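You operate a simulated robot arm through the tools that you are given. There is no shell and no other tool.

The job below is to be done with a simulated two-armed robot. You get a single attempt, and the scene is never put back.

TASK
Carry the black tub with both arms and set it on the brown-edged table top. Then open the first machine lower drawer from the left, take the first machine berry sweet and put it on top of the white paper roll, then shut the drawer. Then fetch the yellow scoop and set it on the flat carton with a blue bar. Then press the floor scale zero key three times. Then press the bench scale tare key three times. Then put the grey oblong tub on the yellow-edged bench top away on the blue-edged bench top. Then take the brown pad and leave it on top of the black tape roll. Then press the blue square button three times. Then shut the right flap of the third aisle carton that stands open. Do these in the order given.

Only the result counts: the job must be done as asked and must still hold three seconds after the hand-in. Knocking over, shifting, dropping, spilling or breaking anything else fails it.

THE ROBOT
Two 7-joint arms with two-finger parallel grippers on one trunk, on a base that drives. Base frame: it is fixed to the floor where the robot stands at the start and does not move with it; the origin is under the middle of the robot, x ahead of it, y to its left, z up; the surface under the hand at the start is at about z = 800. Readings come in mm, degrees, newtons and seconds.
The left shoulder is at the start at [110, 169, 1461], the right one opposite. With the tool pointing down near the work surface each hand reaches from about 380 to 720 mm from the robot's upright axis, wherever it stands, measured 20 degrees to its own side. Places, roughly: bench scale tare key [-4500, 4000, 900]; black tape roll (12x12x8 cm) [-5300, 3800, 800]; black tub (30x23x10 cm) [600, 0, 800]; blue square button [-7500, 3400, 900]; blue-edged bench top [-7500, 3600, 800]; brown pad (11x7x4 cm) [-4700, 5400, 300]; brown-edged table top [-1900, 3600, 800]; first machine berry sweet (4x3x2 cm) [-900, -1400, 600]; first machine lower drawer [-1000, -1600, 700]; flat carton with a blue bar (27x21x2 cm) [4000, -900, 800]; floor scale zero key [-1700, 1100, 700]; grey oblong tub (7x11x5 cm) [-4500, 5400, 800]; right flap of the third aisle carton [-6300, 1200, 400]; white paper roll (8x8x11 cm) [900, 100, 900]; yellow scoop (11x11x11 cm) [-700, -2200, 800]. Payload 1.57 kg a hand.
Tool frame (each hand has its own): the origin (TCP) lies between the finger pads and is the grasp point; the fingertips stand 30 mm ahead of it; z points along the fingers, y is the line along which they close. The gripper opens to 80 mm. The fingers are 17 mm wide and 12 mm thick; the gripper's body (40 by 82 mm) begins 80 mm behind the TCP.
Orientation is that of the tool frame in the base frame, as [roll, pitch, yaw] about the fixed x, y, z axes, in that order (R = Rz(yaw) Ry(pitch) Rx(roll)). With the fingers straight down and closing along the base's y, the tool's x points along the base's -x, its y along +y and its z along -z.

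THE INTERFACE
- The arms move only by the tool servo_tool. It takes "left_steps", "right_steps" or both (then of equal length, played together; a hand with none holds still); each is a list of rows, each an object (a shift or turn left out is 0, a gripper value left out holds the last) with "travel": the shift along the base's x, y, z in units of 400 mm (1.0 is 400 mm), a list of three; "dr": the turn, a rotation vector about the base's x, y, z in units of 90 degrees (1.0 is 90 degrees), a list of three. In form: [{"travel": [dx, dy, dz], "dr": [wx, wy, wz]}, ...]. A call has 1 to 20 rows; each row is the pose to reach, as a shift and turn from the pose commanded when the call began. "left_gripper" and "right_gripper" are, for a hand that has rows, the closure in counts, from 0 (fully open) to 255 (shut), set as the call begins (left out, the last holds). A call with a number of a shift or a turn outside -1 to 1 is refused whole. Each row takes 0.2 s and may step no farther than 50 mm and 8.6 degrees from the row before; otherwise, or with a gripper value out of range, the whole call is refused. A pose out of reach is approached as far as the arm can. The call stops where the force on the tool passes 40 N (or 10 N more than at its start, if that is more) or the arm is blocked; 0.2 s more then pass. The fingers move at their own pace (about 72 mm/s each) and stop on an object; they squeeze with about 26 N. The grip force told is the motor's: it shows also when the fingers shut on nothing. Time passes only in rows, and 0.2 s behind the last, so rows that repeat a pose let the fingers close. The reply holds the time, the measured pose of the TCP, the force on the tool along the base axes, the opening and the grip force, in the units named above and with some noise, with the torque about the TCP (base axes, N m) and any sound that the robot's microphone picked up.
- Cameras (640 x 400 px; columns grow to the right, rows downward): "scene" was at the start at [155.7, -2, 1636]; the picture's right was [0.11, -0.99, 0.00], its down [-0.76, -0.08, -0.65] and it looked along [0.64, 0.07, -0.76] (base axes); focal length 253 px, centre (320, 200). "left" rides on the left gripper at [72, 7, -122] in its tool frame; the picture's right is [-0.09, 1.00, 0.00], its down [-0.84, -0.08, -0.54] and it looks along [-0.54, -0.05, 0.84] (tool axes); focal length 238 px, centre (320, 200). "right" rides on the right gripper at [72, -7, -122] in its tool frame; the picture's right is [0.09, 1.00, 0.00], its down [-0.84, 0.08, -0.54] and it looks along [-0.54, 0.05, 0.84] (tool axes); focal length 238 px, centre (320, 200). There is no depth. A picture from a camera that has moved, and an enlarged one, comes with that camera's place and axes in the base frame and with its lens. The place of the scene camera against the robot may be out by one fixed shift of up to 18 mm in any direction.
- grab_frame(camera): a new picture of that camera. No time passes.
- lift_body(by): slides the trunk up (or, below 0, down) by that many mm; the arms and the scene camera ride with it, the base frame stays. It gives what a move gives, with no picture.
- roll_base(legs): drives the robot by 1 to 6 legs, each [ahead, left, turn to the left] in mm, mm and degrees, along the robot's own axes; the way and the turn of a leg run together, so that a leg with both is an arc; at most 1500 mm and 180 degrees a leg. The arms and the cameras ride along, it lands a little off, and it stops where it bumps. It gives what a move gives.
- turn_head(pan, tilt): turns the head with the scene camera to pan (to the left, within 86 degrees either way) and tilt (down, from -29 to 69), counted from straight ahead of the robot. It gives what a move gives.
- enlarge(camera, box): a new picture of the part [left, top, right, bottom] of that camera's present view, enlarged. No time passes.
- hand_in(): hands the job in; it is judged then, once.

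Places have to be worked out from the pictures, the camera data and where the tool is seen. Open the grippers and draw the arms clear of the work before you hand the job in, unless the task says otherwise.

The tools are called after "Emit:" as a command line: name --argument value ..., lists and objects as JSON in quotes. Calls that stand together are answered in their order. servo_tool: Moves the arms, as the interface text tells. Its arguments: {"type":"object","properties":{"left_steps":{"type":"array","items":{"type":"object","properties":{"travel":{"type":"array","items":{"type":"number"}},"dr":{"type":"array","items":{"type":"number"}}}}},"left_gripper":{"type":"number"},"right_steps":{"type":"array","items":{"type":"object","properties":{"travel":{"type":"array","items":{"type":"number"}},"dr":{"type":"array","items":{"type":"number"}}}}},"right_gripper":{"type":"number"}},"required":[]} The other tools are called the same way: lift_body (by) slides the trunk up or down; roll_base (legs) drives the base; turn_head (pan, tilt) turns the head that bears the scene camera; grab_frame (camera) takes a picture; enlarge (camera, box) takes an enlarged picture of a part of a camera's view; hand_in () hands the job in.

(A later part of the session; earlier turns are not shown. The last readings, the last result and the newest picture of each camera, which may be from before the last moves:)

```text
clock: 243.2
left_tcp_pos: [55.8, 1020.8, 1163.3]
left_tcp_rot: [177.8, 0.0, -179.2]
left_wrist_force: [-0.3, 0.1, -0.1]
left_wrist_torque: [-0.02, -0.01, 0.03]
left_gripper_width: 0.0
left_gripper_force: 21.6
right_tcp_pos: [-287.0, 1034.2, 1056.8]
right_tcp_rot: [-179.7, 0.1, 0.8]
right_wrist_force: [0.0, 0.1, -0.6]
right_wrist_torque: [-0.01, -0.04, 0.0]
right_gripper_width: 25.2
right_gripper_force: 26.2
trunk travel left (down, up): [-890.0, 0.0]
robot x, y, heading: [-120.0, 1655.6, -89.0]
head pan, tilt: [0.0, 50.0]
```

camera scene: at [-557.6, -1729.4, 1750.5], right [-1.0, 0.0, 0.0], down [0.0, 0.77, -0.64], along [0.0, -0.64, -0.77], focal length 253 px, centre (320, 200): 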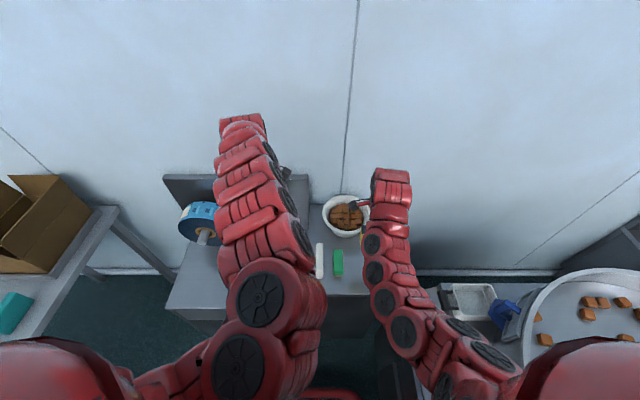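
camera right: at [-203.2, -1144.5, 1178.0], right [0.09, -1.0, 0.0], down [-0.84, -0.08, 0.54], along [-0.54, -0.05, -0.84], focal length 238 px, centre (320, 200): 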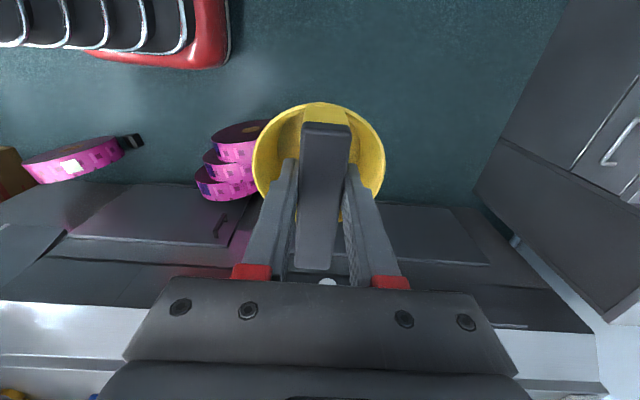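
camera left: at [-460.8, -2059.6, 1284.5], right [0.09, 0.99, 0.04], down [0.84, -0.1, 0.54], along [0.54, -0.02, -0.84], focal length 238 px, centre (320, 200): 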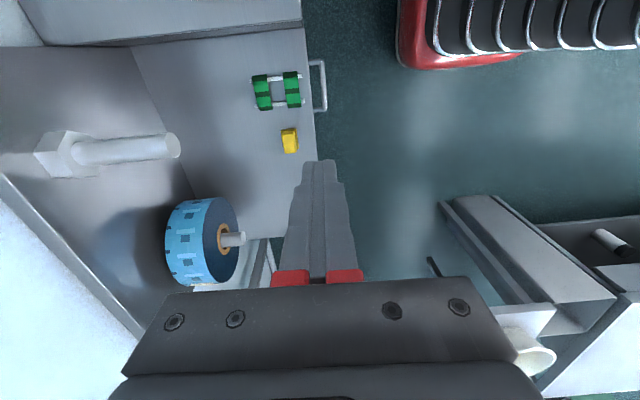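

Emit:
roll_base --legs '[[-745, 0, -1.0], [0, 0, 90], [900, 0, 0]]'

Emit:
turn_head --pan -30 --tilt 25

Emit:
grab_frame --camera "scene"

```text
clock: 255.3
left_tcp_pos: [1408.2, 2524.5, 1162.8]
left_tcp_rot: [177.8, 0.0, -91.7]
left_wrist_force: [-0.6, -0.2, 0.0]
left_wrist_torque: [-0.03, -0.06, -0.03]
left_gripper_width: 0.0
left_gripper_force: 21.7
right_tcp_pos: [1378.8, 2181.9, 1057.1]
right_tcp_rot: [-179.8, 0.1, 88.4]
right_wrist_force: [1.2, -0.5, -0.8]
right_wrist_torque: [0.0, -0.01, -0.02]
right_gripper_width: 25.7
right_gripper_force: 26.4
trunk travel left (down, up): [-890.0, 0.0]
robot x, y, heading: [765.6, 2373.9, -1.8]
head pan, tilt: [0.0, 50.0]
```

```text
clock: 256.3
left_tcp_pos: [1408.8, 2525.1, 1162.2]
left_tcp_rot: [177.9, -0.1, -91.7]
left_wrist_force: [0.0, -0.1, -0.2]
left_wrist_torque: [-0.04, 0.0, 0.02]
left_gripper_width: 0.1
left_gripper_force: 21.4
right_tcp_pos: [1380.7, 2180.9, 1058.3]
right_tcp_rot: [-180.0, 0.1, 88.4]
right_wrist_force: [0.2, 0.0, 0.0]
right_wrist_torque: [0.0, 0.05, -0.01]
right_gripper_width: 25.4
right_gripper_force: 26.1
trunk travel left (down, up): [-890.0, 0.0]
robot x, y, heading: [766.0, 2375.3, -1.8]
head pan, tilt: [-30.0, 25.0]
```

```text
taken
camera scene: at [924.4, 2312.8, 1788.0], right [-0.52, -0.85, 0.0], down [-0.36, 0.22, -0.91], along [0.77, -0.48, -0.42], focal length 253 px, centre (320, 200)
```

scene: 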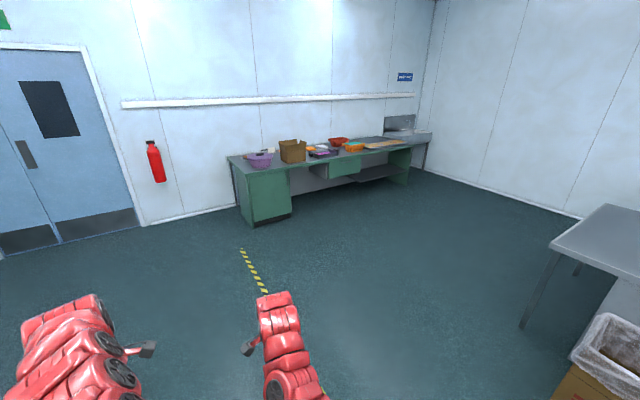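

Open floor all the way to the green bench. I'll drive ahead, then diagonally to about (2950, −600).

Emit:
roll_base --legs '[[650, 0, 1.8], [770, -1250, 0], [770, -1250, 0]]'

Emit:
turn_head --pan -15 --tilt 35

Emit:
grab_frame --camera "scene"

```text
clock: 273.8
left_tcp_pos: [3600.2, 14.4, 1161.9]
left_tcp_rot: [177.8, 0.0, -90.1]
left_wrist_force: [0.5, 0.4, -0.4]
left_wrist_torque: [0.01, 0.01, 0.05]
left_gripper_width: 0.2
left_gripper_force: 21.6
right_tcp_pos: [3580.3, -329.9, 1056.2]
right_tcp_rot: [-179.8, 0.1, 90.0]
right_wrist_force: [0.0, 0.1, -0.5]
right_wrist_torque: [0.01, 0.0, -0.01]
right_gripper_width: 25.6
right_gripper_force: 26.2
trunk travel left (down, up): [-890.0, 0.0]
robot x, y, heading: [2963.4, -149.9, -0.0]
head pan, tilt: [-30.0, 25.0]
```

```text
clock: 274.5
left_tcp_pos: [3600.4, 13.8, 1162.9]
left_tcp_rot: [177.8, 0.0, -90.1]
left_wrist_force: [0.1, 0.1, 0.5]
left_wrist_torque: [-0.01, -0.04, 0.02]
left_gripper_width: 0.1
left_gripper_force: 21.6
right_tcp_pos: [3581.9, -329.5, 1055.6]
right_tcp_rot: [-179.8, 0.1, 89.9]
right_wrist_force: [-0.6, 1.0, -0.5]
right_wrist_torque: [0.03, 0.01, 0.0]
right_gripper_width: 25.6
right_gripper_force: 26.0
trunk travel left (down, up): [-890.0, 0.0]
robot x, y, heading: [2961.4, -151.5, -0.0]
head pan, tilt: [-15.0, 35.0]
```

```text
taken
camera scene: at [3127.1, -187.5, 1772.3], right [-0.26, -0.97, 0.0], down [-0.55, 0.15, -0.82], along [0.79, -0.21, -0.57], focal length 253 px, centre (320, 200)
```

scene: 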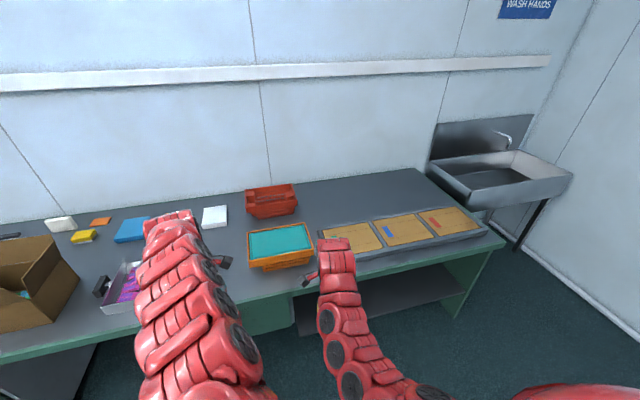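

Emit:
enlarge --camera "scene" --box '[310, 180, 510, 305]'

```text
3.20 times, centred on (410, 242) of scene
camera zoom: at [3127.1, -187.5, 1772.3], right [-0.26, -0.97, 0.0], down [-0.55, 0.15, -0.82], along [0.79, -0.21, -0.57], focal length 811 px, centre (32, 64)
```

zoom: 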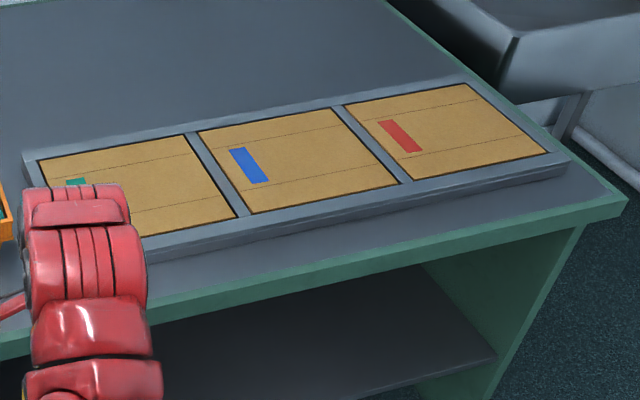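

Target is the middle flat carton (blue bar), centre ≈(4044, −922), bench edge x≈3850. I'll strafe right to y≈−770 and then advance.

Emit:
roll_base --legs '[[0, -620, 0], [430, 0, 0]]'

Emit:
turn_head --pan 0 --tilt 50

Emit:
grab_frame --camera "scene"

Emit:
grab_frame --camera "right"

Emit:
grab_frame --camera "left"

```text
clock: 280.2
left_tcp_pos: [4027.7, -612.0, 1163.3]
left_tcp_rot: [177.9, 0.1, -90.4]
left_wrist_force: [-0.1, 0.2, 0.0]
left_wrist_torque: [-0.01, -0.02, 0.06]
left_gripper_width: 0.0
left_gripper_force: 21.1
right_tcp_pos: [4006.1, -955.5, 1057.1]
right_tcp_rot: [-179.9, 0.1, 89.7]
right_wrist_force: [0.4, 0.3, -0.7]
right_wrist_torque: [0.0, -0.01, -0.01]
right_gripper_width: 25.4
right_gripper_force: 25.9
trunk travel left (down, up): [-890.0, 0.0]
robot x, y, heading: [3390.6, -774.6, -0.5]
head pan, tilt: [-15.0, 35.0]
```

```text
clock: 281.0
left_tcp_pos: [4028.8, -611.3, 1162.2]
left_tcp_rot: [177.9, 0.0, -90.4]
left_wrist_force: [1.6, 0.4, 0.3]
left_wrist_torque: [0.02, 0.02, -0.02]
left_gripper_width: 0.0
left_gripper_force: 21.0
right_tcp_pos: [4007.2, -955.9, 1055.7]
right_tcp_rot: [-179.8, 0.0, 89.7]
right_wrist_force: [-0.8, 0.7, -1.2]
right_wrist_torque: [0.01, -0.01, 0.03]
right_gripper_width: 25.3
right_gripper_force: 25.9
trunk travel left (down, up): [-890.0, 0.0]
robot x, y, heading: [3387.9, -771.6, -0.2]
head pan, tilt: [0.0, 50.0]
```

```text
taken
camera scene: at [3547.0, -787.7, 1750.5], right [-0.01, -1.0, 0.0], down [-0.77, 0.01, -0.64], along [0.64, 0.0, -0.77], focal length 253 px, centre (320, 200)
```

scene: 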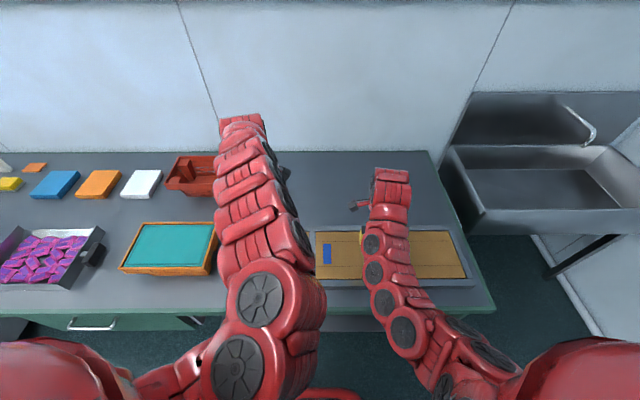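

```text
taken
camera right: at [4001.9, -883.5, 1178.0], right [1.0, 0.09, 0.0], down [0.07, -0.84, 0.54], along [0.04, -0.54, -0.84], focal length 238 px, centre (320, 200)
```

right: 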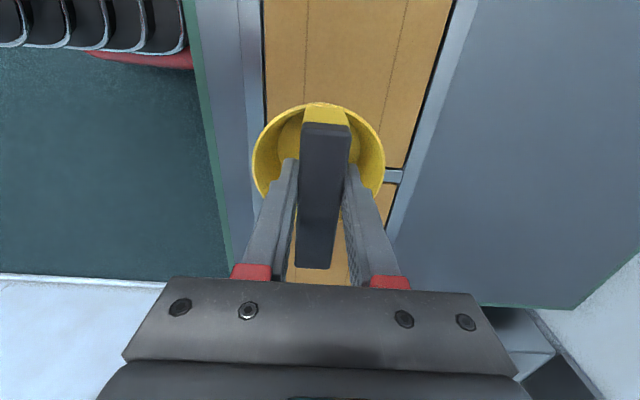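

```text
taken
camera left: at [4025.3, -683.6, 1284.0], right [-0.99, 0.1, 0.04], down [0.1, 0.84, 0.54], along [0.02, 0.54, -0.84], focal length 238 px, centre (320, 200)
```

left: 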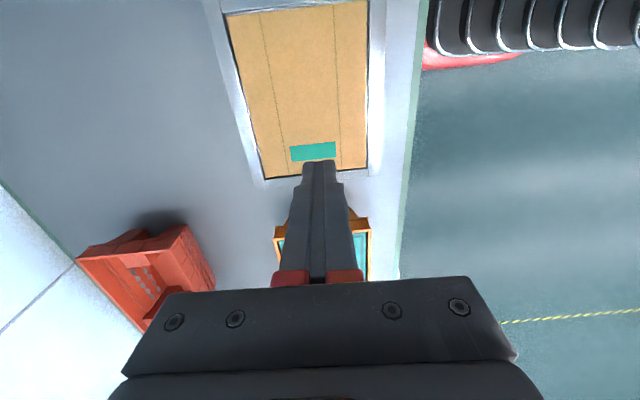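

Carton 2 spans x 3932–4155, y −757…−1035, centre (4043, −897). I'll lower the trunk 80 mm and shift the scoop over its centre.

Emit:
lift_body --by -80

Emit:
servo_tool --right_steps '[{"travel": [0.045, 0.07, 0]}, {"travel": [0.09, 0.14, 0]}, {"travel": [0.09, 0.14, 0]}]'

Emit:
grab_frame --camera "right"

Emit:
enlarge --camera "scene" --box '[290, 150, 490, 300]'

```text
clock: 282.2
left_tcp_pos: [4027.3, -609.5, 1081.8]
left_tcp_rot: [177.9, 0.0, -90.3]
left_wrist_force: [0.7, 0.5, -0.5]
left_wrist_torque: [0.01, -0.01, -0.02]
left_gripper_width: 0.0
left_gripper_force: 21.5
right_tcp_pos: [4006.5, -954.4, 976.6]
right_tcp_rot: [-179.8, 0.1, 89.7]
right_wrist_force: [0.1, 0.1, -1.6]
right_wrist_torque: [0.0, -0.02, 0.02]
right_gripper_width: 25.6
right_gripper_force: 25.9
trunk travel left (down, up): [-810.0, 80.0]
robot x, y, heading: [3388.2, -773.7, -0.3]
head pan, tilt: [0.0, 50.0]
```

```text
clock: 283.0
left_tcp_pos: [4027.2, -611.0, 1083.1]
left_tcp_rot: [177.7, 0.0, -90.4]
left_wrist_force: [0.1, 0.3, 0.4]
left_wrist_torque: [-0.01, 0.01, 0.0]
left_gripper_width: 0.0
left_gripper_force: 21.1
right_tcp_pos: [4043.4, -900.4, 976.7]
right_tcp_rot: [-180.0, 0.1, 89.7]
right_wrist_force: [0.3, 0.5, 0.1]
right_wrist_torque: [0.0, -0.01, -0.03]
right_gripper_width: 25.3
right_gripper_force: 26.2
trunk travel left (down, up): [-810.0, 80.0]
robot x, y, heading: [3390.0, -777.7, -0.5]
head pan, tilt: [0.0, 50.0]
```

```text
taken
camera right: at [4037.6, -828.0, 1097.5], right [1.0, 0.09, 0.0], down [0.07, -0.84, 0.54], along [0.04, -0.54, -0.84], focal length 238 px, centre (320, 200)
```

right: 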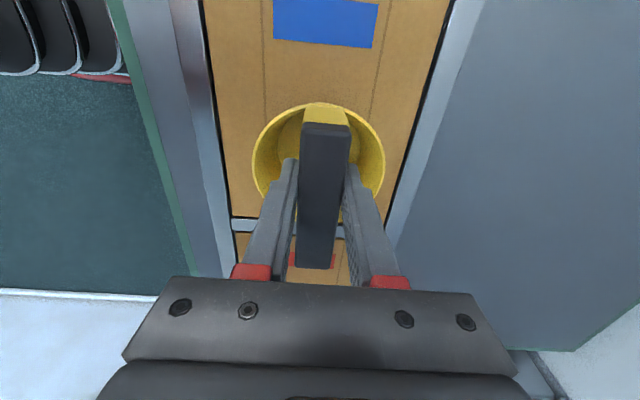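

```text
2.67 times, centred on (390, 225) of scene
camera zoom: at [3545.4, -788.1, 1670.6], right [-0.01, -1.0, 0.0], down [-0.77, 0.01, -0.64], along [0.64, 0.0, -0.77], focal length 676 px, centre (133, 133)
```

zoom: 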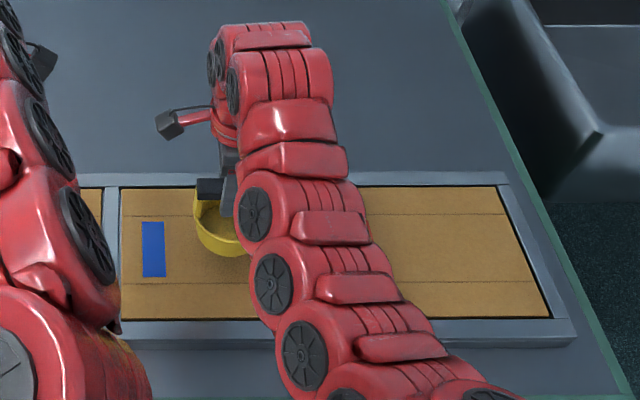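

Well centred. Descending: quick to z≈925, then slowly to contact.

Emit:
servo_tool --right_steps '[{"travel": [0, 0, -0.05]}, {"travel": [0, 0, -0.09]}, {"travel": [0, 0, -0.11]}, {"travel": [0, 0, -0.12]}]'

Emit:
servo_tool --right_steps '[{"travel": [0, 0, -0.0075]}, {"travel": [0, 0, -0.015]}, {"travel": [0, 0, -0.0225]}, {"travel": [0, 0, -0.03]}]'

Emit:
grab_frame --camera "right"

```text
clock: 284.0
left_tcp_pos: [4026.2, -611.0, 1083.7]
left_tcp_rot: [177.9, 0.0, -90.4]
left_wrist_force: [0.1, 1.1, 0.3]
left_wrist_torque: [-0.01, -0.04, 0.0]
left_gripper_width: 0.1
left_gripper_force: 21.7
right_tcp_pos: [4042.8, -900.6, 932.3]
right_tcp_rot: [179.9, 0.1, 89.6]
right_wrist_force: [1.2, -3.6, 20.4]
right_wrist_torque: [-0.2, -0.01, -0.01]
right_gripper_width: 25.5
right_gripper_force: 25.9
trunk travel left (down, up): [-810.0, 80.0]
robot x, y, heading: [3390.0, -776.0, -0.4]
head pan, tilt: [0.0, 50.0]
```

```text
clock: 285.0
left_tcp_pos: [4025.3, -610.7, 1083.7]
left_tcp_rot: [177.9, -0.1, -90.4]
left_wrist_force: [-0.8, -0.3, -0.3]
left_wrist_torque: [-0.02, -0.05, 0.0]
left_gripper_width: 0.0
left_gripper_force: 20.9
right_tcp_pos: [4041.5, -899.0, 918.5]
right_tcp_rot: [-180.0, 0.1, 89.8]
right_wrist_force: [-0.1, 0.2, 19.8]
right_wrist_torque: [0.02, 0.0, 0.0]
right_gripper_width: 25.2
right_gripper_force: 25.7
trunk travel left (down, up): [-810.0, 80.0]
robot x, y, heading: [3390.5, -775.4, -0.2]
head pan, tilt: [0.0, 50.0]
```

```text
taken
camera right: at [4035.6, -826.8, 1039.9], right [1.0, 0.09, 0.0], down [0.07, -0.84, 0.54], along [0.05, -0.54, -0.84], focal length 238 px, centre (320, 200)
```

right: 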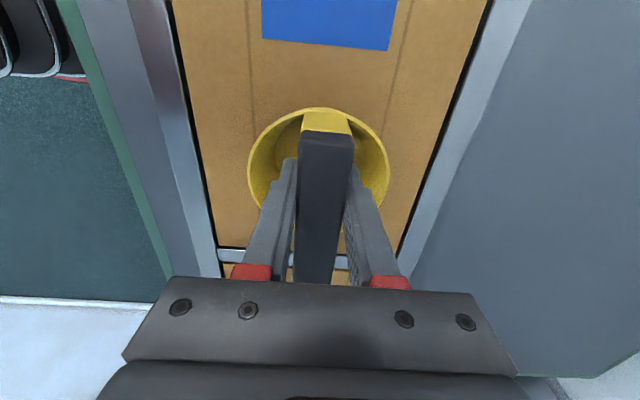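

The scoop rests on the carton (20 N contact; it slid slightly in the grip). Releasing to 40 mm and rising.

Emit:
servo_tool --right_steps '[{"travel": [0, 0, 0.003]}, {"travel": [0, 0, 0.003]}, {"travel": [0, 0, 0.003]}]' --right_gripper 127

Emit:
servo_tool --right_steps '[{"travel": [0, 0, 0.05]}, {"travel": [0, 0, 0.12]}, {"travel": [0, 0, 0.22]}, {"travel": [0, 0, 0.3]}]'

Emit:
grab_frame --camera "right"

```text
clock: 285.8
left_tcp_pos: [4027.4, -610.1, 1082.1]
left_tcp_rot: [177.9, 0.0, -90.4]
left_wrist_force: [0.3, 0.2, -0.4]
left_wrist_torque: [-0.03, 0.01, 0.0]
left_gripper_width: 0.2
left_gripper_force: 21.6
right_tcp_pos: [4043.2, -900.1, 917.4]
right_tcp_rot: [-179.9, 0.1, 89.7]
right_wrist_force: [-0.6, -0.2, 0.8]
right_wrist_torque: [-0.01, -0.03, -0.01]
right_gripper_width: 40.3
right_gripper_force: 0.1
trunk travel left (down, up): [-810.0, 80.0]
robot x, y, heading: [3390.7, -776.5, -0.4]
head pan, tilt: [0.0, 50.0]
```

```text
clock: 286.8
left_tcp_pos: [4027.5, -610.6, 1083.2]
left_tcp_rot: [177.8, -0.1, -90.3]
left_wrist_force: [-0.3, -0.3, 0.3]
left_wrist_torque: [-0.03, 0.01, 0.01]
left_gripper_width: 0.2
left_gripper_force: 21.9
right_tcp_pos: [4042.5, -898.2, 1038.8]
right_tcp_rot: [-179.8, 0.1, 89.7]
right_wrist_force: [-0.1, -0.6, -0.7]
right_wrist_torque: [0.0, -0.01, -0.01]
right_gripper_width: 40.5
right_gripper_force: 0.1
trunk travel left (down, up): [-810.0, 80.0]
robot x, y, heading: [3390.6, -775.9, -0.2]
head pan, tilt: [0.0, 50.0]
```

```text
taken
camera right: at [4037.0, -827.2, 1160.4], right [1.0, 0.09, 0.0], down [0.07, -0.84, 0.54], along [0.05, -0.54, -0.84], focal length 238 px, centre (320, 200)
```

right: 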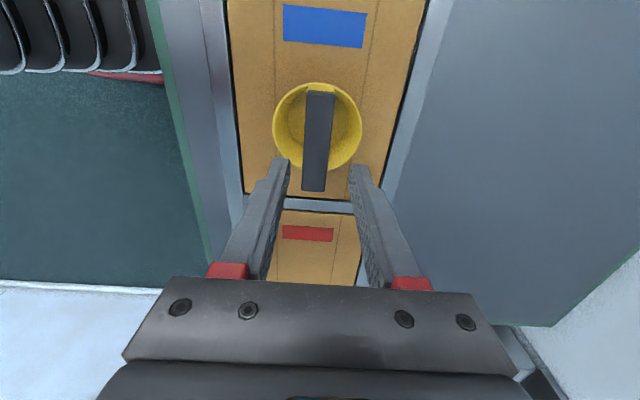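

The scoop sits on the blue-bar carton. Next is the floor scale; I'll back away and retrace around the dolly, turning to face −y on the way.

Emit:
roll_base --legs '[[-430, 0, 0.3], [-770, 1250, 0], [-770, 1250, 0], [0, 690, 0], [0, 0, -90]]'

```text
clock: 310.4
left_tcp_pos: [1576.4, 1777.6, 1083.3]
left_tcp_rot: [177.8, 0.0, -179.1]
left_wrist_force: [0.2, -0.1, -0.6]
left_wrist_torque: [0.01, 0.03, -0.03]
left_gripper_width: 0.0
left_gripper_force: 21.0
right_tcp_pos: [1288.1, 1755.3, 1038.2]
right_tcp_rot: [-179.9, 0.1, 1.0]
right_wrist_force: [-0.7, -0.1, -0.2]
right_wrist_torque: [0.04, -0.01, 0.03]
right_gripper_width: 40.1
right_gripper_force: 0.1
trunk travel left (down, up): [-810.0, 80.0]
robot x, y, heading: [1399.0, 2411.6, -88.8]
head pan, tilt: [0.0, 50.0]
```

Emit:
roll_base --legs '[[0, -750, -1.2], [0, -750, 0]]'

Emit:
turn_head --pan -50 --tilt 35

Emit:
grab_frame --camera "scene"

```text
clock: 318.2
left_tcp_pos: [45.3, 1778.0, 1082.3]
left_tcp_rot: [177.9, 0.0, 179.2]
left_wrist_force: [-0.6, -0.1, 0.3]
left_wrist_torque: [0.01, -0.02, -0.04]
left_gripper_width: 0.1
left_gripper_force: 21.4
right_tcp_pos: [-244.6, 1764.5, 1038.8]
right_tcp_rot: [-179.9, 0.2, -0.7]
right_wrist_force: [0.0, -0.2, 0.1]
right_wrist_torque: [0.02, -0.03, -0.03]
right_gripper_width: 40.3
right_gripper_force: 0.2
trunk travel left (down, up): [-810.0, 80.0]
robot x, y, heading: [-118.7, 2414.9, -90.8]
head pan, tilt: [0.0, 50.0]
```

```text
clock: 319.4
left_tcp_pos: [44.0, 1779.3, 1083.7]
left_tcp_rot: [177.7, 0.0, 179.2]
left_wrist_force: [-0.1, -0.1, -0.5]
left_wrist_torque: [-0.02, 0.0, -0.02]
left_gripper_width: 0.0
left_gripper_force: 21.1
right_tcp_pos: [-244.3, 1764.8, 1038.0]
right_tcp_rot: [-180.0, 0.1, -0.6]
right_wrist_force: [-0.8, -0.3, -0.6]
right_wrist_torque: [-0.01, 0.02, -0.02]
right_gripper_width: 40.3
right_gripper_force: 0.0
trunk travel left (down, up): [-810.0, 80.0]
robot x, y, heading: [-113.5, 2422.3, -90.8]
head pan, tilt: [-50.0, 35.0]
```

```text
taken
camera scene: at [-187.1, 2271.3, 1692.3], right [-0.63, 0.77, 0.0], down [0.44, 0.36, -0.82], along [-0.63, -0.52, -0.57], focal length 253 px, centre (320, 200)
```

scene: 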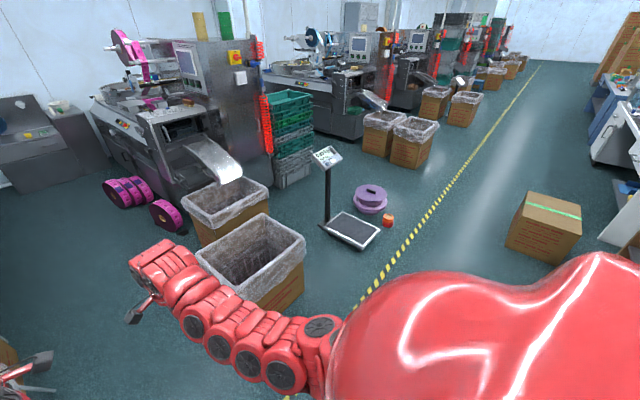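

Emit:
enlarge --camera "scene" --box '[270, 130, 430, 260]'

```text
3.08 times, centred on (350, 195) of scene
camera zoom: at [-187.1, 2271.3, 1692.3], right [-0.63, 0.77, 0.0], down [0.44, 0.36, -0.82], along [-0.63, -0.52, -0.57], focal length 779 px, centre (228, 215)
```

zoom: 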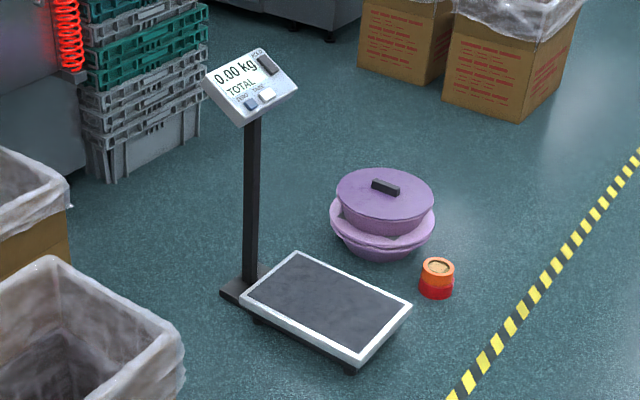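

The scale's head faces +y at about (−1780, 1075), platform x −1985…−1640, y 1100–1550. A corridor 615 mm wide lies between it and the bin; I'll enter it facing −y at x≈−1335 so the right arm can reach the head.

Emit:
roll_base --legs '[[340, 0, 0.8], [0, -610, 0], [0, -610, 0]]'

Emit:
turn_head --pan -25 --tilt 45

Emit:
grab_frame --camera "scene"

```text
clock: 327.7
left_tcp_pos: [-1175.6, 1440.6, 1083.1]
left_tcp_rot: [177.8, 0.0, 179.8]
left_wrist_force: [-0.3, 0.6, 0.0]
left_wrist_torque: [0.04, 0.0, -0.01]
left_gripper_width: 0.0
left_gripper_force: 21.2
right_tcp_pos: [-1464.9, 1423.8, 1037.9]
right_tcp_rot: [-179.9, 0.1, -0.2]
right_wrist_force: [0.5, -0.2, 0.5]
right_wrist_torque: [-0.04, 0.02, 0.04]
right_gripper_width: 40.1
right_gripper_force: 0.1
trunk travel left (down, up): [-810.0, 80.0]
robot x, y, heading: [-1343.7, 2079.5, -90.1]
head pan, tilt: [-50.0, 35.0]
```

```text
clock: 328.6
left_tcp_pos: [-1176.9, 1441.1, 1083.1]
left_tcp_rot: [177.8, 0.0, 179.8]
left_wrist_force: [0.0, -1.0, 0.4]
left_wrist_torque: [0.02, -0.02, -0.01]
left_gripper_width: 0.0
left_gripper_force: 21.7
right_tcp_pos: [-1465.8, 1424.7, 1037.3]
right_tcp_rot: [-180.0, 0.0, -0.1]
right_wrist_force: [-0.1, 0.2, -0.6]
right_wrist_torque: [0.0, 0.02, 0.0]
right_gripper_width: 39.9
right_gripper_force: 0.0
trunk travel left (down, up): [-810.0, 80.0]
robot x, y, heading: [-1348.4, 2078.5, -90.2]
head pan, tilt: [-25.0, 45.0]
```

```text
taken
camera scene: at [-1381.2, 1913.4, 1677.5], right [-0.9, 0.43, 0.0], down [0.3, 0.64, -0.71], along [-0.3, -0.64, -0.71], focal length 253 px, centre (320, 200)
```

scene: 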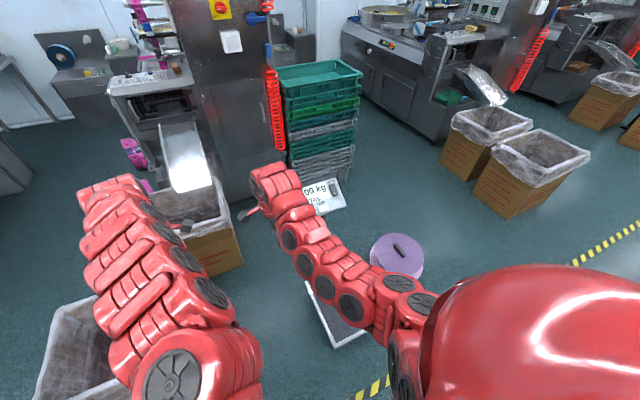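

Corridor margins are about 70–100 mm each side. Driving ahead 570 mm.

Emit:
roll_base --legs '[[560, 0, 0.1]]'

Emit:
turn_head --pan -45 --tilt 50

Emit:
grab_frame --camera "scene"

Emit:
grab_frame --camera "right"

```text
clock: 331.9
left_tcp_pos: [-1178.1, 874.6, 1083.4]
left_tcp_rot: [177.8, 0.0, 180.0]
left_wrist_force: [-0.1, -0.1, -0.6]
left_wrist_torque: [-0.02, 0.02, 0.0]
left_gripper_width: 0.0
left_gripper_force: 21.0
right_tcp_pos: [-1466.1, 858.0, 1038.1]
right_tcp_rot: [-180.0, 0.1, 0.0]
right_wrist_force: [0.6, 0.0, -0.7]
right_wrist_torque: [-0.02, 0.0, -0.03]
right_gripper_width: 40.3
right_gripper_force: 0.0
trunk travel left (down, up): [-810.0, 80.0]
robot x, y, heading: [-1345.9, 1509.7, -90.3]
head pan, tilt: [-25.0, 45.0]
```

```text
clock: 332.7
left_tcp_pos: [-1178.9, 874.1, 1082.0]
left_tcp_rot: [177.9, 0.1, 179.9]
left_wrist_force: [-0.2, 0.7, 0.1]
left_wrist_torque: [0.01, 0.0, 0.0]
left_gripper_width: 0.0
left_gripper_force: 20.8
right_tcp_pos: [-1467.0, 856.1, 1038.3]
right_tcp_rot: [-179.9, 0.1, 0.1]
right_wrist_force: [0.2, 0.5, 0.4]
right_wrist_torque: [-0.02, -0.01, -0.01]
right_gripper_width: 40.3
right_gripper_force: 0.1
trunk travel left (down, up): [-810.0, 80.0]
robot x, y, heading: [-1344.9, 1513.4, -89.9]
head pan, tilt: [-45.0, 50.0]
```

```text
taken
camera scene: at [-1402.6, 1365.2, 1670.6], right [-0.71, 0.71, 0.0], down [0.54, 0.54, -0.64], along [-0.46, -0.45, -0.77], focal length 253 px, centre (320, 200)
```

scene: 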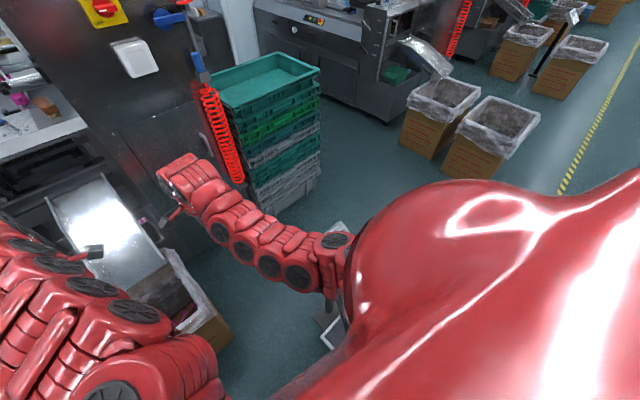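

```text
taken
camera right: at [-1394.6, 862.7, 1159.6], right [0.09, -1.0, 0.0], down [-0.84, -0.08, 0.54], along [-0.54, -0.05, -0.84], focal length 238 px, centre (320, 200)
```

right: 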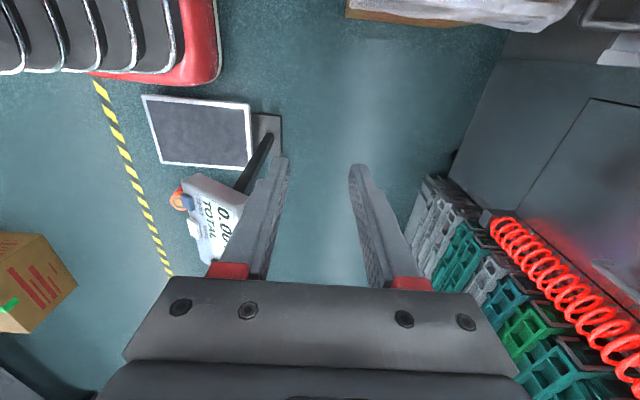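

The scale head is visible at ≈(−1755, 1087). To give the arm room I'll back up 80 mm, then bring the closed right fingers over the head.

Emit:
roll_base --legs '[[-80, 0, 0]]'

Emit:
servo_tool --right_steps '[{"travel": [-0.08, 0.03, -0.03]}, {"travel": [-0.16, 0.07, -0.08]}, {"travel": [-0.24, 0.12, -0.13]}, {"travel": [-0.32, 0.18, -0.18]}, {"travel": [-0.4, 0.24, -0.23]}, {"travel": [-0.46, 0.3, -0.28]}, {"travel": [-0.5, 0.35, -0.3]}]' --right_gripper 255

Emit:
grab_frame --camera "right"

```text
clock: 333.7
left_tcp_pos: [-1179.1, 952.1, 1082.1]
left_tcp_rot: [177.7, -0.1, 180.0]
left_wrist_force: [0.8, -0.3, -0.5]
left_wrist_torque: [-0.03, -0.01, 0.02]
left_gripper_width: 0.0
left_gripper_force: 21.9
right_tcp_pos: [-1466.0, 935.6, 1038.1]
right_tcp_rot: [-179.8, 0.0, -0.1]
right_wrist_force: [0.2, -0.7, -0.1]
right_wrist_torque: [-0.02, -0.01, 0.02]
right_gripper_width: 40.2
right_gripper_force: 0.1
trunk travel left (down, up): [-810.0, 80.0]
robot x, y, heading: [-1344.0, 1593.3, -90.3]
head pan, tilt: [-45.0, 50.0]
```

```text
clock: 335.3
left_tcp_pos: [-1177.5, 952.7, 1082.5]
left_tcp_rot: [177.8, 0.0, 179.9]
left_wrist_force: [-0.5, -0.3, -1.4]
left_wrist_torque: [0.01, 0.01, 0.04]
left_gripper_width: 0.1
left_gripper_force: 21.3
right_tcp_pos: [-1667.7, 1076.5, 916.6]
right_tcp_rot: [-179.9, 0.1, 0.0]
right_wrist_force: [-0.2, -0.3, 0.4]
right_wrist_torque: [0.03, 0.01, 0.01]
right_gripper_width: 0.2
right_gripper_force: 21.3
trunk travel left (down, up): [-810.0, 80.0]
robot x, y, heading: [-1345.5, 1593.5, -90.1]
head pan, tilt: [-45.0, 50.0]
```

```text
taken
camera right: at [-1595.0, 1082.9, 1039.0], right [0.09, -1.0, 0.0], down [-0.84, -0.08, 0.54], along [-0.54, -0.05, -0.84], focal length 238 px, centre (320, 200)
```

right: 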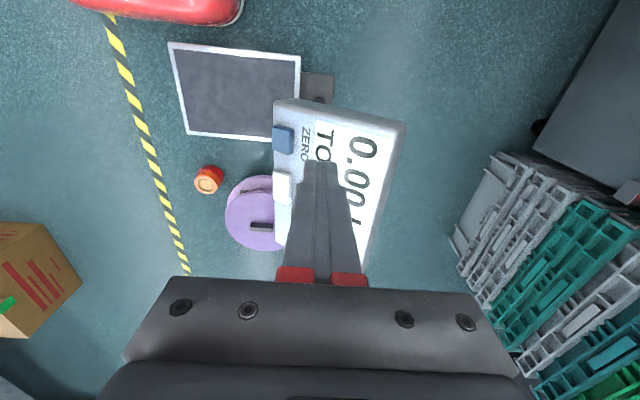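

Emit:
enlarge --camera "right" --box '[240, 80, 420, 280]'

```text
2.00 times, centred on (330, 180) of right
camera zoom: at [-1595.0, 1082.9, 1039.0], right [0.09, -1.0, 0.0], down [-0.84, -0.08, 0.54], along [-0.54, -0.05, -0.84], focal length 477 px, centre (300, 240)
```

zoom: 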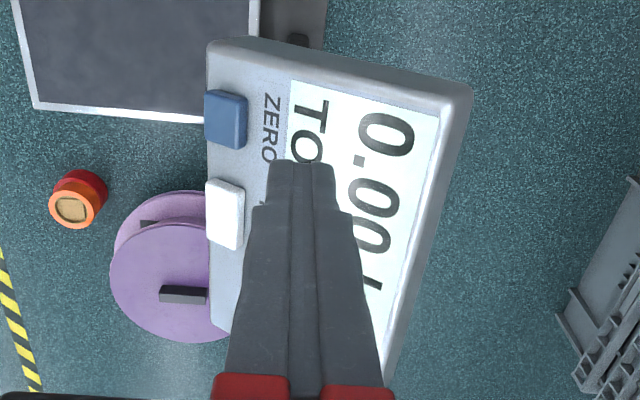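

The blue key is ZERO (white is TARE). At an assumed z≈740 it lies near (−1699, 1121). I'll move above it and look again for parallax.

Emit:
servo_tool --right_steps '[{"travel": [-0.04, 0.06, 0]}, {"travel": [-0.078, 0.11, 0]}, {"travel": [-0.078, 0.11, 0]}]'

Emit:
enlarge --camera "right" --box '[240, 80, 420, 280]'

```text
clock: 336.1
left_tcp_pos: [-1178.6, 953.5, 1081.9]
left_tcp_rot: [177.9, 0.0, 179.8]
left_wrist_force: [-0.9, -0.4, -0.2]
left_wrist_torque: [-0.02, -0.01, -0.05]
left_gripper_width: 0.0
left_gripper_force: 21.4
right_tcp_pos: [-1696.3, 1119.5, 917.6]
right_tcp_rot: [-179.8, 0.1, 0.0]
right_wrist_force: [-0.5, -0.4, -0.2]
right_wrist_torque: [0.01, 0.02, 0.0]
right_gripper_width: 0.1
right_gripper_force: 21.2
trunk travel left (down, up): [-810.0, 80.0]
robot x, y, heading: [-1347.2, 1591.0, -90.0]
head pan, tilt: [-45.0, 50.0]
```

```text
2.00 times, centred on (330, 180) of right
camera zoom: at [-1625.0, 1126.1, 1039.4], right [0.09, -1.0, 0.0], down [-0.84, -0.08, 0.54], along [-0.54, -0.05, -0.84], focal length 477 px, centre (300, 240)
```

zoom: 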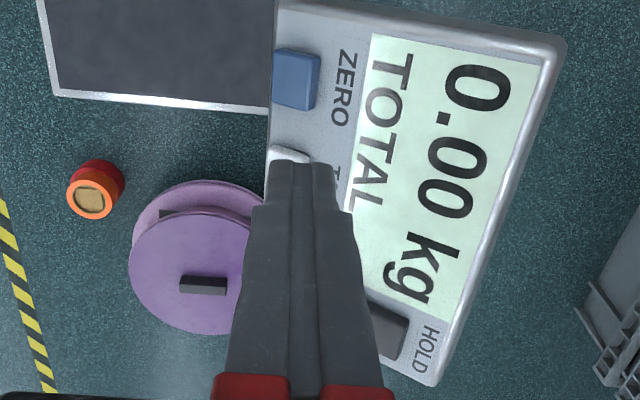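

ZERO key triangulates to (−1700, 1120, 738). I'll position the tips so their leading edge meets the key's centre and descend close.

Emit:
servo_tool --right_steps '[{"travel": [-0.009, 0.025, -0.08]}, {"travel": [-0.009, 0.025, -0.16]}, {"travel": [-0.009, 0.025, -0.24]}, {"travel": [-0.009, 0.025, -0.32]}, {"travel": [-0.009, 0.025, -0.345]}]'

Emit:
enlarge --camera "right" --box '[220, 60, 440, 280]'

```text
clock: 337.3
left_tcp_pos: [-1177.7, 953.0, 1083.3]
left_tcp_rot: [177.8, -0.1, 180.0]
left_wrist_force: [-0.1, -0.3, -0.6]
left_wrist_torque: [0.04, 0.0, 0.03]
left_gripper_width: 0.2
left_gripper_force: 21.8
right_tcp_pos: [-1701.6, 1129.8, 779.6]
right_tcp_rot: [-179.9, 0.1, 0.0]
right_wrist_force: [-0.2, 0.6, 0.3]
right_wrist_torque: [-0.03, -0.01, 0.02]
right_gripper_width: 0.0
right_gripper_force: 21.2
trunk travel left (down, up): [-810.0, 80.0]
robot x, y, heading: [-1345.9, 1595.7, -90.0]
head pan, tilt: [-45.0, 50.0]
```

```text
1.82 times, centred on (330, 170) of right
camera zoom: at [-1629.1, 1135.9, 900.7], right [0.09, -1.0, 0.0], down [-0.84, -0.08, 0.54], along [-0.54, -0.05, -0.84], focal length 433 px, centre (302, 254)
```

zoom: 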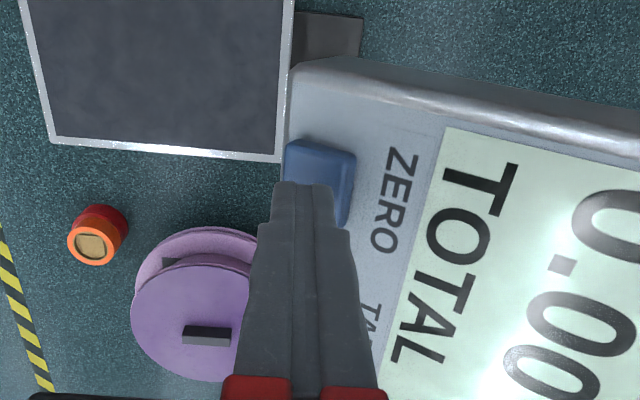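

Emit:
servo_tool --right_steps '[{"travel": [0, 0, -0.01]}, {"travel": [0, 0, -0.02]}, {"travel": [0, 0, -0.03]}]'

```text
clock: 338.1
left_tcp_pos: [-1178.4, 953.2, 1084.1]
left_tcp_rot: [177.8, 0.0, 179.9]
left_wrist_force: [-0.1, -0.5, 0.3]
left_wrist_torque: [0.02, -0.01, -0.05]
left_gripper_width: 0.0
left_gripper_force: 20.9
right_tcp_pos: [-1702.3, 1130.7, 768.2]
right_tcp_rot: [-179.8, 0.1, -0.2]
right_wrist_force: [-0.2, 0.7, 1.2]
right_wrist_torque: [0.0, 0.0, -0.01]
right_gripper_width: 0.0
right_gripper_force: 21.4
trunk travel left (down, up): [-810.0, 80.0]
robot x, y, heading: [-1349.4, 1590.8, -90.3]
head pan, tilt: [-45.0, 50.0]
```

Emit:
servo_tool --right_steps '[{"travel": [0, 0, -0.005]}, {"travel": [0, 0, -0.01]}, {"travel": [0, 0, -0.015]}]'

Emit:
enlarge --camera "right" --box '[220, 60, 440, 280]'

```text
clock: 338.9
left_tcp_pos: [-1178.4, 952.8, 1083.5]
left_tcp_rot: [177.8, 0.0, 179.9]
left_wrist_force: [0.2, 0.5, -0.4]
left_wrist_torque: [-0.03, -0.01, -0.01]
left_gripper_width: 0.2
left_gripper_force: 21.0
right_tcp_pos: [-1701.1, 1130.5, 762.2]
right_tcp_rot: [-179.9, 0.1, 0.0]
right_wrist_force: [-1.0, -0.7, 4.0]
right_wrist_torque: [-0.08, -0.01, 0.02]
right_gripper_width: 0.0
right_gripper_force: 21.3
trunk travel left (down, up): [-810.0, 80.0]
robot x, y, heading: [-1346.4, 1589.5, -90.2]
head pan, tilt: [-45.0, 50.0]
heard: click
```

```text
1.82 times, centred on (330, 170) of right
camera zoom: at [-1629.1, 1136.0, 883.9], right [0.09, -1.0, 0.0], down [-0.84, -0.08, 0.54], along [-0.54, -0.05, -0.84], focal length 433 px, centre (302, 254)
```

zoom: 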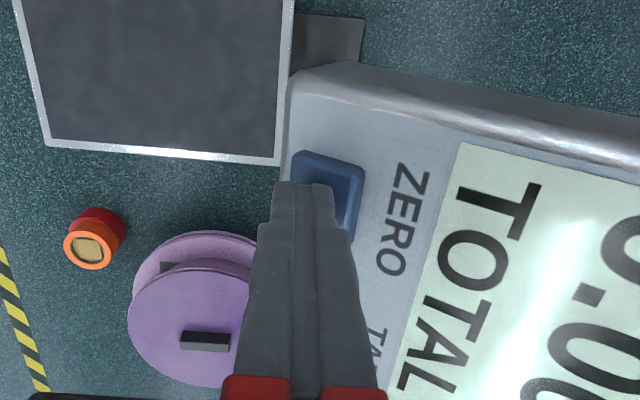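

A click at 4 N — first press. Lifting 14 mm, then pressing again.

Emit:
servo_tool --right_steps '[{"travel": [0, 0, 0.018]}, {"travel": [0, 0, 0.036]}, {"travel": [0, 0, 0.036]}]'

Emit:
servo_tool --right_steps '[{"travel": [0, 0, -0.015]}, {"travel": [0, 0, -0.026]}, {"travel": [0, 0, -0.031]}, {"travel": [0, 0, -0.037]}]'

```text
clock: 339.7
left_tcp_pos: [-1177.5, 954.7, 1082.6]
left_tcp_rot: [177.8, -0.1, 179.9]
left_wrist_force: [0.0, -0.3, -0.3]
left_wrist_torque: [0.05, -0.01, 0.0]
left_gripper_width: 0.0
left_gripper_force: 20.7
right_tcp_pos: [-1700.6, 1129.5, 776.3]
right_tcp_rot: [-179.8, 0.1, 0.0]
right_wrist_force: [1.4, 0.5, -0.7]
right_wrist_torque: [0.0, -0.04, 0.0]
right_gripper_width: 0.0
right_gripper_force: 21.4
trunk travel left (down, up): [-810.0, 80.0]
robot x, y, heading: [-1345.8, 1591.1, -90.3]
head pan, tilt: [-45.0, 50.0]
```

```text
clock: 340.7
left_tcp_pos: [-1178.7, 953.4, 1084.1]
left_tcp_rot: [177.8, 0.0, 179.9]
left_wrist_force: [0.3, -0.5, -0.3]
left_wrist_torque: [0.01, -0.04, 0.0]
left_gripper_width: 0.1
left_gripper_force: 21.8
right_tcp_pos: [-1700.3, 1130.2, 762.0]
right_tcp_rot: [-179.9, 0.1, 0.0]
right_wrist_force: [-0.7, -1.1, 3.9]
right_wrist_torque: [-0.08, 0.03, 0.0]
right_gripper_width: 0.0
right_gripper_force: 21.3
trunk travel left (down, up): [-810.0, 80.0]
robot x, y, heading: [-1346.9, 1590.7, -90.3]
head pan, tilt: [-45.0, 50.0]
heard: click
```

Second click. One more press.

Emit:
servo_tool --right_steps '[{"travel": [0, 0, 0.018]}, {"travel": [0, 0, 0.036]}, {"travel": [0, 0, 0.036]}]'

Emit:
servo_tool --right_steps '[{"travel": [0, 0, -0.015]}, {"travel": [0, 0, -0.026]}, {"travel": [0, 0, -0.031]}, {"travel": [0, 0, -0.037]}]'

Emit:
servo_tool --right_steps '[{"travel": [0, 0, 0.03]}, {"travel": [0, 0, 0.1]}, {"travel": [0, 0, 0.2]}, {"travel": [0, 0, 0.3]}]'

Emit:
grab_frame --camera "right"

```text
clock: 341.5
left_tcp_pos: [-1177.9, 953.1, 1082.1]
left_tcp_rot: [177.8, 0.1, 179.9]
left_wrist_force: [-0.1, 0.2, -1.1]
left_wrist_torque: [-0.01, 0.0, -0.02]
left_gripper_width: 0.0
left_gripper_force: 21.2
right_tcp_pos: [-1701.0, 1129.6, 776.1]
right_tcp_rot: [-179.8, 0.1, -0.1]
right_wrist_force: [-1.2, -0.2, -0.2]
right_wrist_torque: [-0.03, -0.02, 0.0]
right_gripper_width: 0.3
right_gripper_force: 21.2
trunk travel left (down, up): [-810.0, 80.0]
robot x, y, heading: [-1342.0, 1590.6, -90.3]
head pan, tilt: [-45.0, 50.0]
```

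```text
clock: 342.5
left_tcp_pos: [-1178.1, 952.3, 1082.2]
left_tcp_rot: [177.8, 0.1, 179.9]
left_wrist_force: [0.0, -0.2, -0.2]
left_wrist_torque: [0.01, 0.02, -0.02]
left_gripper_width: 0.1
left_gripper_force: 21.8
right_tcp_pos: [-1701.1, 1130.8, 761.8]
right_tcp_rot: [-179.9, 0.1, 0.1]
right_wrist_force: [1.1, -1.2, 4.4]
right_wrist_torque: [-0.06, 0.02, 0.02]
right_gripper_width: 0.0
right_gripper_force: 21.6
trunk travel left (down, up): [-810.0, 80.0]
robot x, y, heading: [-1349.1, 1593.0, -90.2]
head pan, tilt: [-45.0, 50.0]
heard: click
```

```text
clock: 343.5
left_tcp_pos: [-1176.2, 952.1, 1082.7]
left_tcp_rot: [177.8, -0.1, 179.9]
left_wrist_force: [0.8, 0.5, 0.0]
left_wrist_torque: [0.01, -0.01, 0.02]
left_gripper_width: 0.0
left_gripper_force: 21.0
right_tcp_pos: [-1700.1, 1131.2, 882.9]
right_tcp_rot: [-179.9, 0.1, -0.1]
right_wrist_force: [0.2, -0.1, 0.5]
right_wrist_torque: [0.02, 0.0, -0.01]
right_gripper_width: 0.0
right_gripper_force: 21.3
trunk travel left (down, up): [-810.0, 80.0]
robot x, y, heading: [-1344.1, 1589.3, -89.9]
head pan, tilt: [-45.0, 50.0]
```

```text
taken
camera right: at [-1627.5, 1136.4, 1004.0], right [0.09, -1.0, 0.0], down [-0.84, -0.08, 0.54], along [-0.54, -0.05, -0.84], focal length 238 px, centre (320, 200)
```

right: 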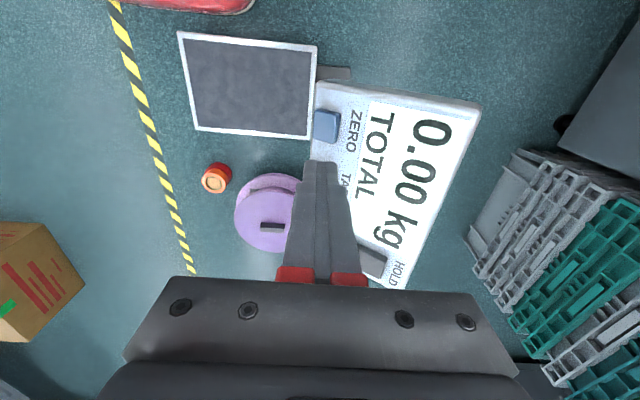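

Three clicks registered. Now the bench scale around (−4500, 4000): retract the hand, back out of the corridor and turn to face −x along the aisle.

Emit:
servo_tool --right_steps '[{"travel": [0.06, -0.04, 0.06]}, {"travel": [0.14, -0.1, 0.12]}, {"travel": [0.22, -0.16, 0.18]}, {"travel": [0.3, -0.22, 0.24]}, {"travel": [0.38, -0.28, 0.3]}, {"travel": [0.46, -0.34, 0.34]}, {"travel": [0.52, -0.4, 0.37]}]'

Emit:
roll_base --legs '[[-490, 0, 0], [0, 0, -90], [600, 0, 0]]'

Emit:
turn_head --pan 0 --tilt 20

Emit:
grab_frame --camera "scene"

Emit:
turn_head --pan -50 --tilt 25

Emit:
grab_frame --camera "scene"

```text
clock: 345.1
left_tcp_pos: [-1177.7, 952.0, 1082.4]
left_tcp_rot: [177.9, -0.1, 179.9]
left_wrist_force: [-0.5, 0.3, 0.8]
left_wrist_torque: [0.01, 0.04, -0.05]
left_gripper_width: 0.3
left_gripper_force: 21.9
right_tcp_pos: [-1494.7, 968.4, 1028.1]
right_tcp_rot: [-179.8, 0.1, 0.0]
right_wrist_force: [0.5, 0.3, 0.4]
right_wrist_torque: [0.04, 0.0, 0.02]
right_gripper_width: 0.1
right_gripper_force: 21.9
right hand out of reach, approached as far as the arm can: row 6
trunk travel left (down, up): [-810.0, 80.0]
robot x, y, heading: [-1346.7, 1589.3, -90.2]
head pan, tilt: [-45.0, 50.0]
```

```text
clock: 354.8
left_tcp_pos: [-2577.9, 1893.6, 1084.0]
left_tcp_rot: [177.7, 0.0, 91.0]
left_wrist_force: [-0.3, 0.5, 0.1]
left_wrist_torque: [0.03, 0.0, 0.01]
left_gripper_width: 0.1
left_gripper_force: 21.5
right_tcp_pos: [-2565.6, 2210.9, 1027.8]
right_tcp_rot: [-179.8, 0.1, -89.0]
right_wrist_force: [0.8, -0.4, -0.2]
right_wrist_torque: [0.04, 0.01, 0.01]
right_gripper_width: 0.3
right_gripper_force: 21.4
trunk travel left (down, up): [-810.0, 80.0]
robot x, y, heading: [-1943.7, 2073.1, -179.0]
head pan, tilt: [-45.0, 50.0]
```

```text
clock: 355.9
left_tcp_pos: [-2577.7, 1893.9, 1083.3]
left_tcp_rot: [177.8, 0.1, 91.0]
left_wrist_force: [0.5, -0.4, 1.1]
left_wrist_torque: [0.01, 0.01, 0.01]
left_gripper_width: 0.0
left_gripper_force: 20.2
right_tcp_pos: [-2566.9, 2210.8, 1029.1]
right_tcp_rot: [-179.9, 0.2, -89.0]
right_wrist_force: [0.0, -1.0, 0.0]
right_wrist_torque: [-0.02, -0.02, 0.01]
right_gripper_width: 0.1
right_gripper_force: 21.0
trunk travel left (down, up): [-810.0, 80.0]
robot x, y, heading: [-1943.8, 2078.9, -179.0]
head pan, tilt: [0.0, 20.0]
```

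```text
taken
camera scene: at [-2118.5, 2060.6, 1716.1], right [-0.02, 1.0, 0.0], down [0.34, 0.01, -0.94], along [-0.94, -0.01, -0.34], focal length 253 px, centre (320, 200)
```

scene: 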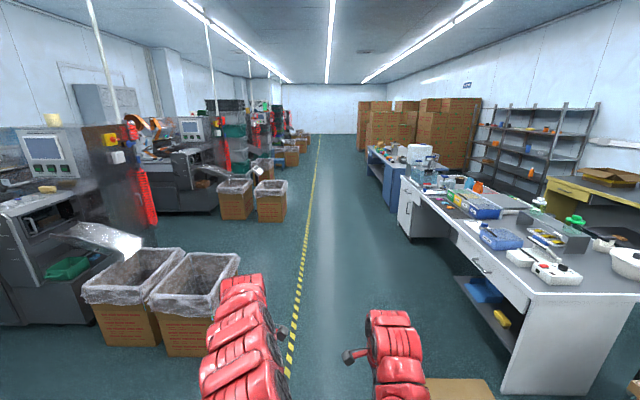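

```text
clock: 357.1
left_tcp_pos: [-2577.5, 1893.9, 1082.9]
left_tcp_rot: [177.7, 0.1, 91.0]
left_wrist_force: [0.6, -0.2, 0.2]
left_wrist_torque: [-0.02, -0.02, 0.01]
left_gripper_width: 0.0
left_gripper_force: 20.9
right_tcp_pos: [-2566.5, 2211.3, 1029.2]
right_tcp_rot: [-179.9, 0.1, -88.9]
right_wrist_force: [-0.8, 1.1, 1.2]
right_wrist_torque: [-0.04, 0.01, 0.01]
right_gripper_width: 0.0
right_gripper_force: 21.2
trunk travel left (down, up): [-810.0, 80.0]
robot x, y, heading: [-1945.3, 2077.5, -179.4]
head pan, tilt: [-50.0, 25.0]
```

```text
taken
camera scene: at [-2085.9, 2131.6, 1708.1], right [0.76, 0.66, 0.0], down [0.28, -0.32, -0.91], along [-0.59, 0.68, -0.42], focal length 253 px, centre (320, 200)
```

scene: 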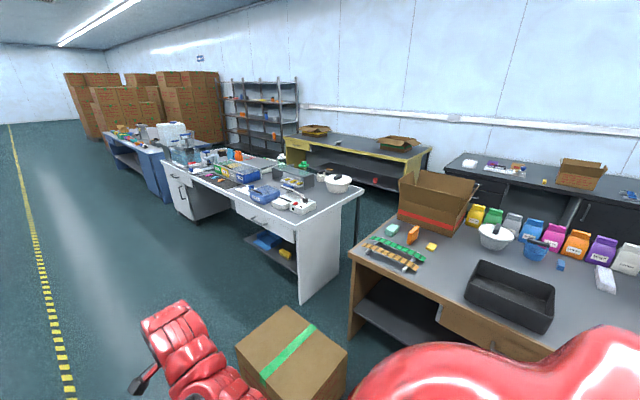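

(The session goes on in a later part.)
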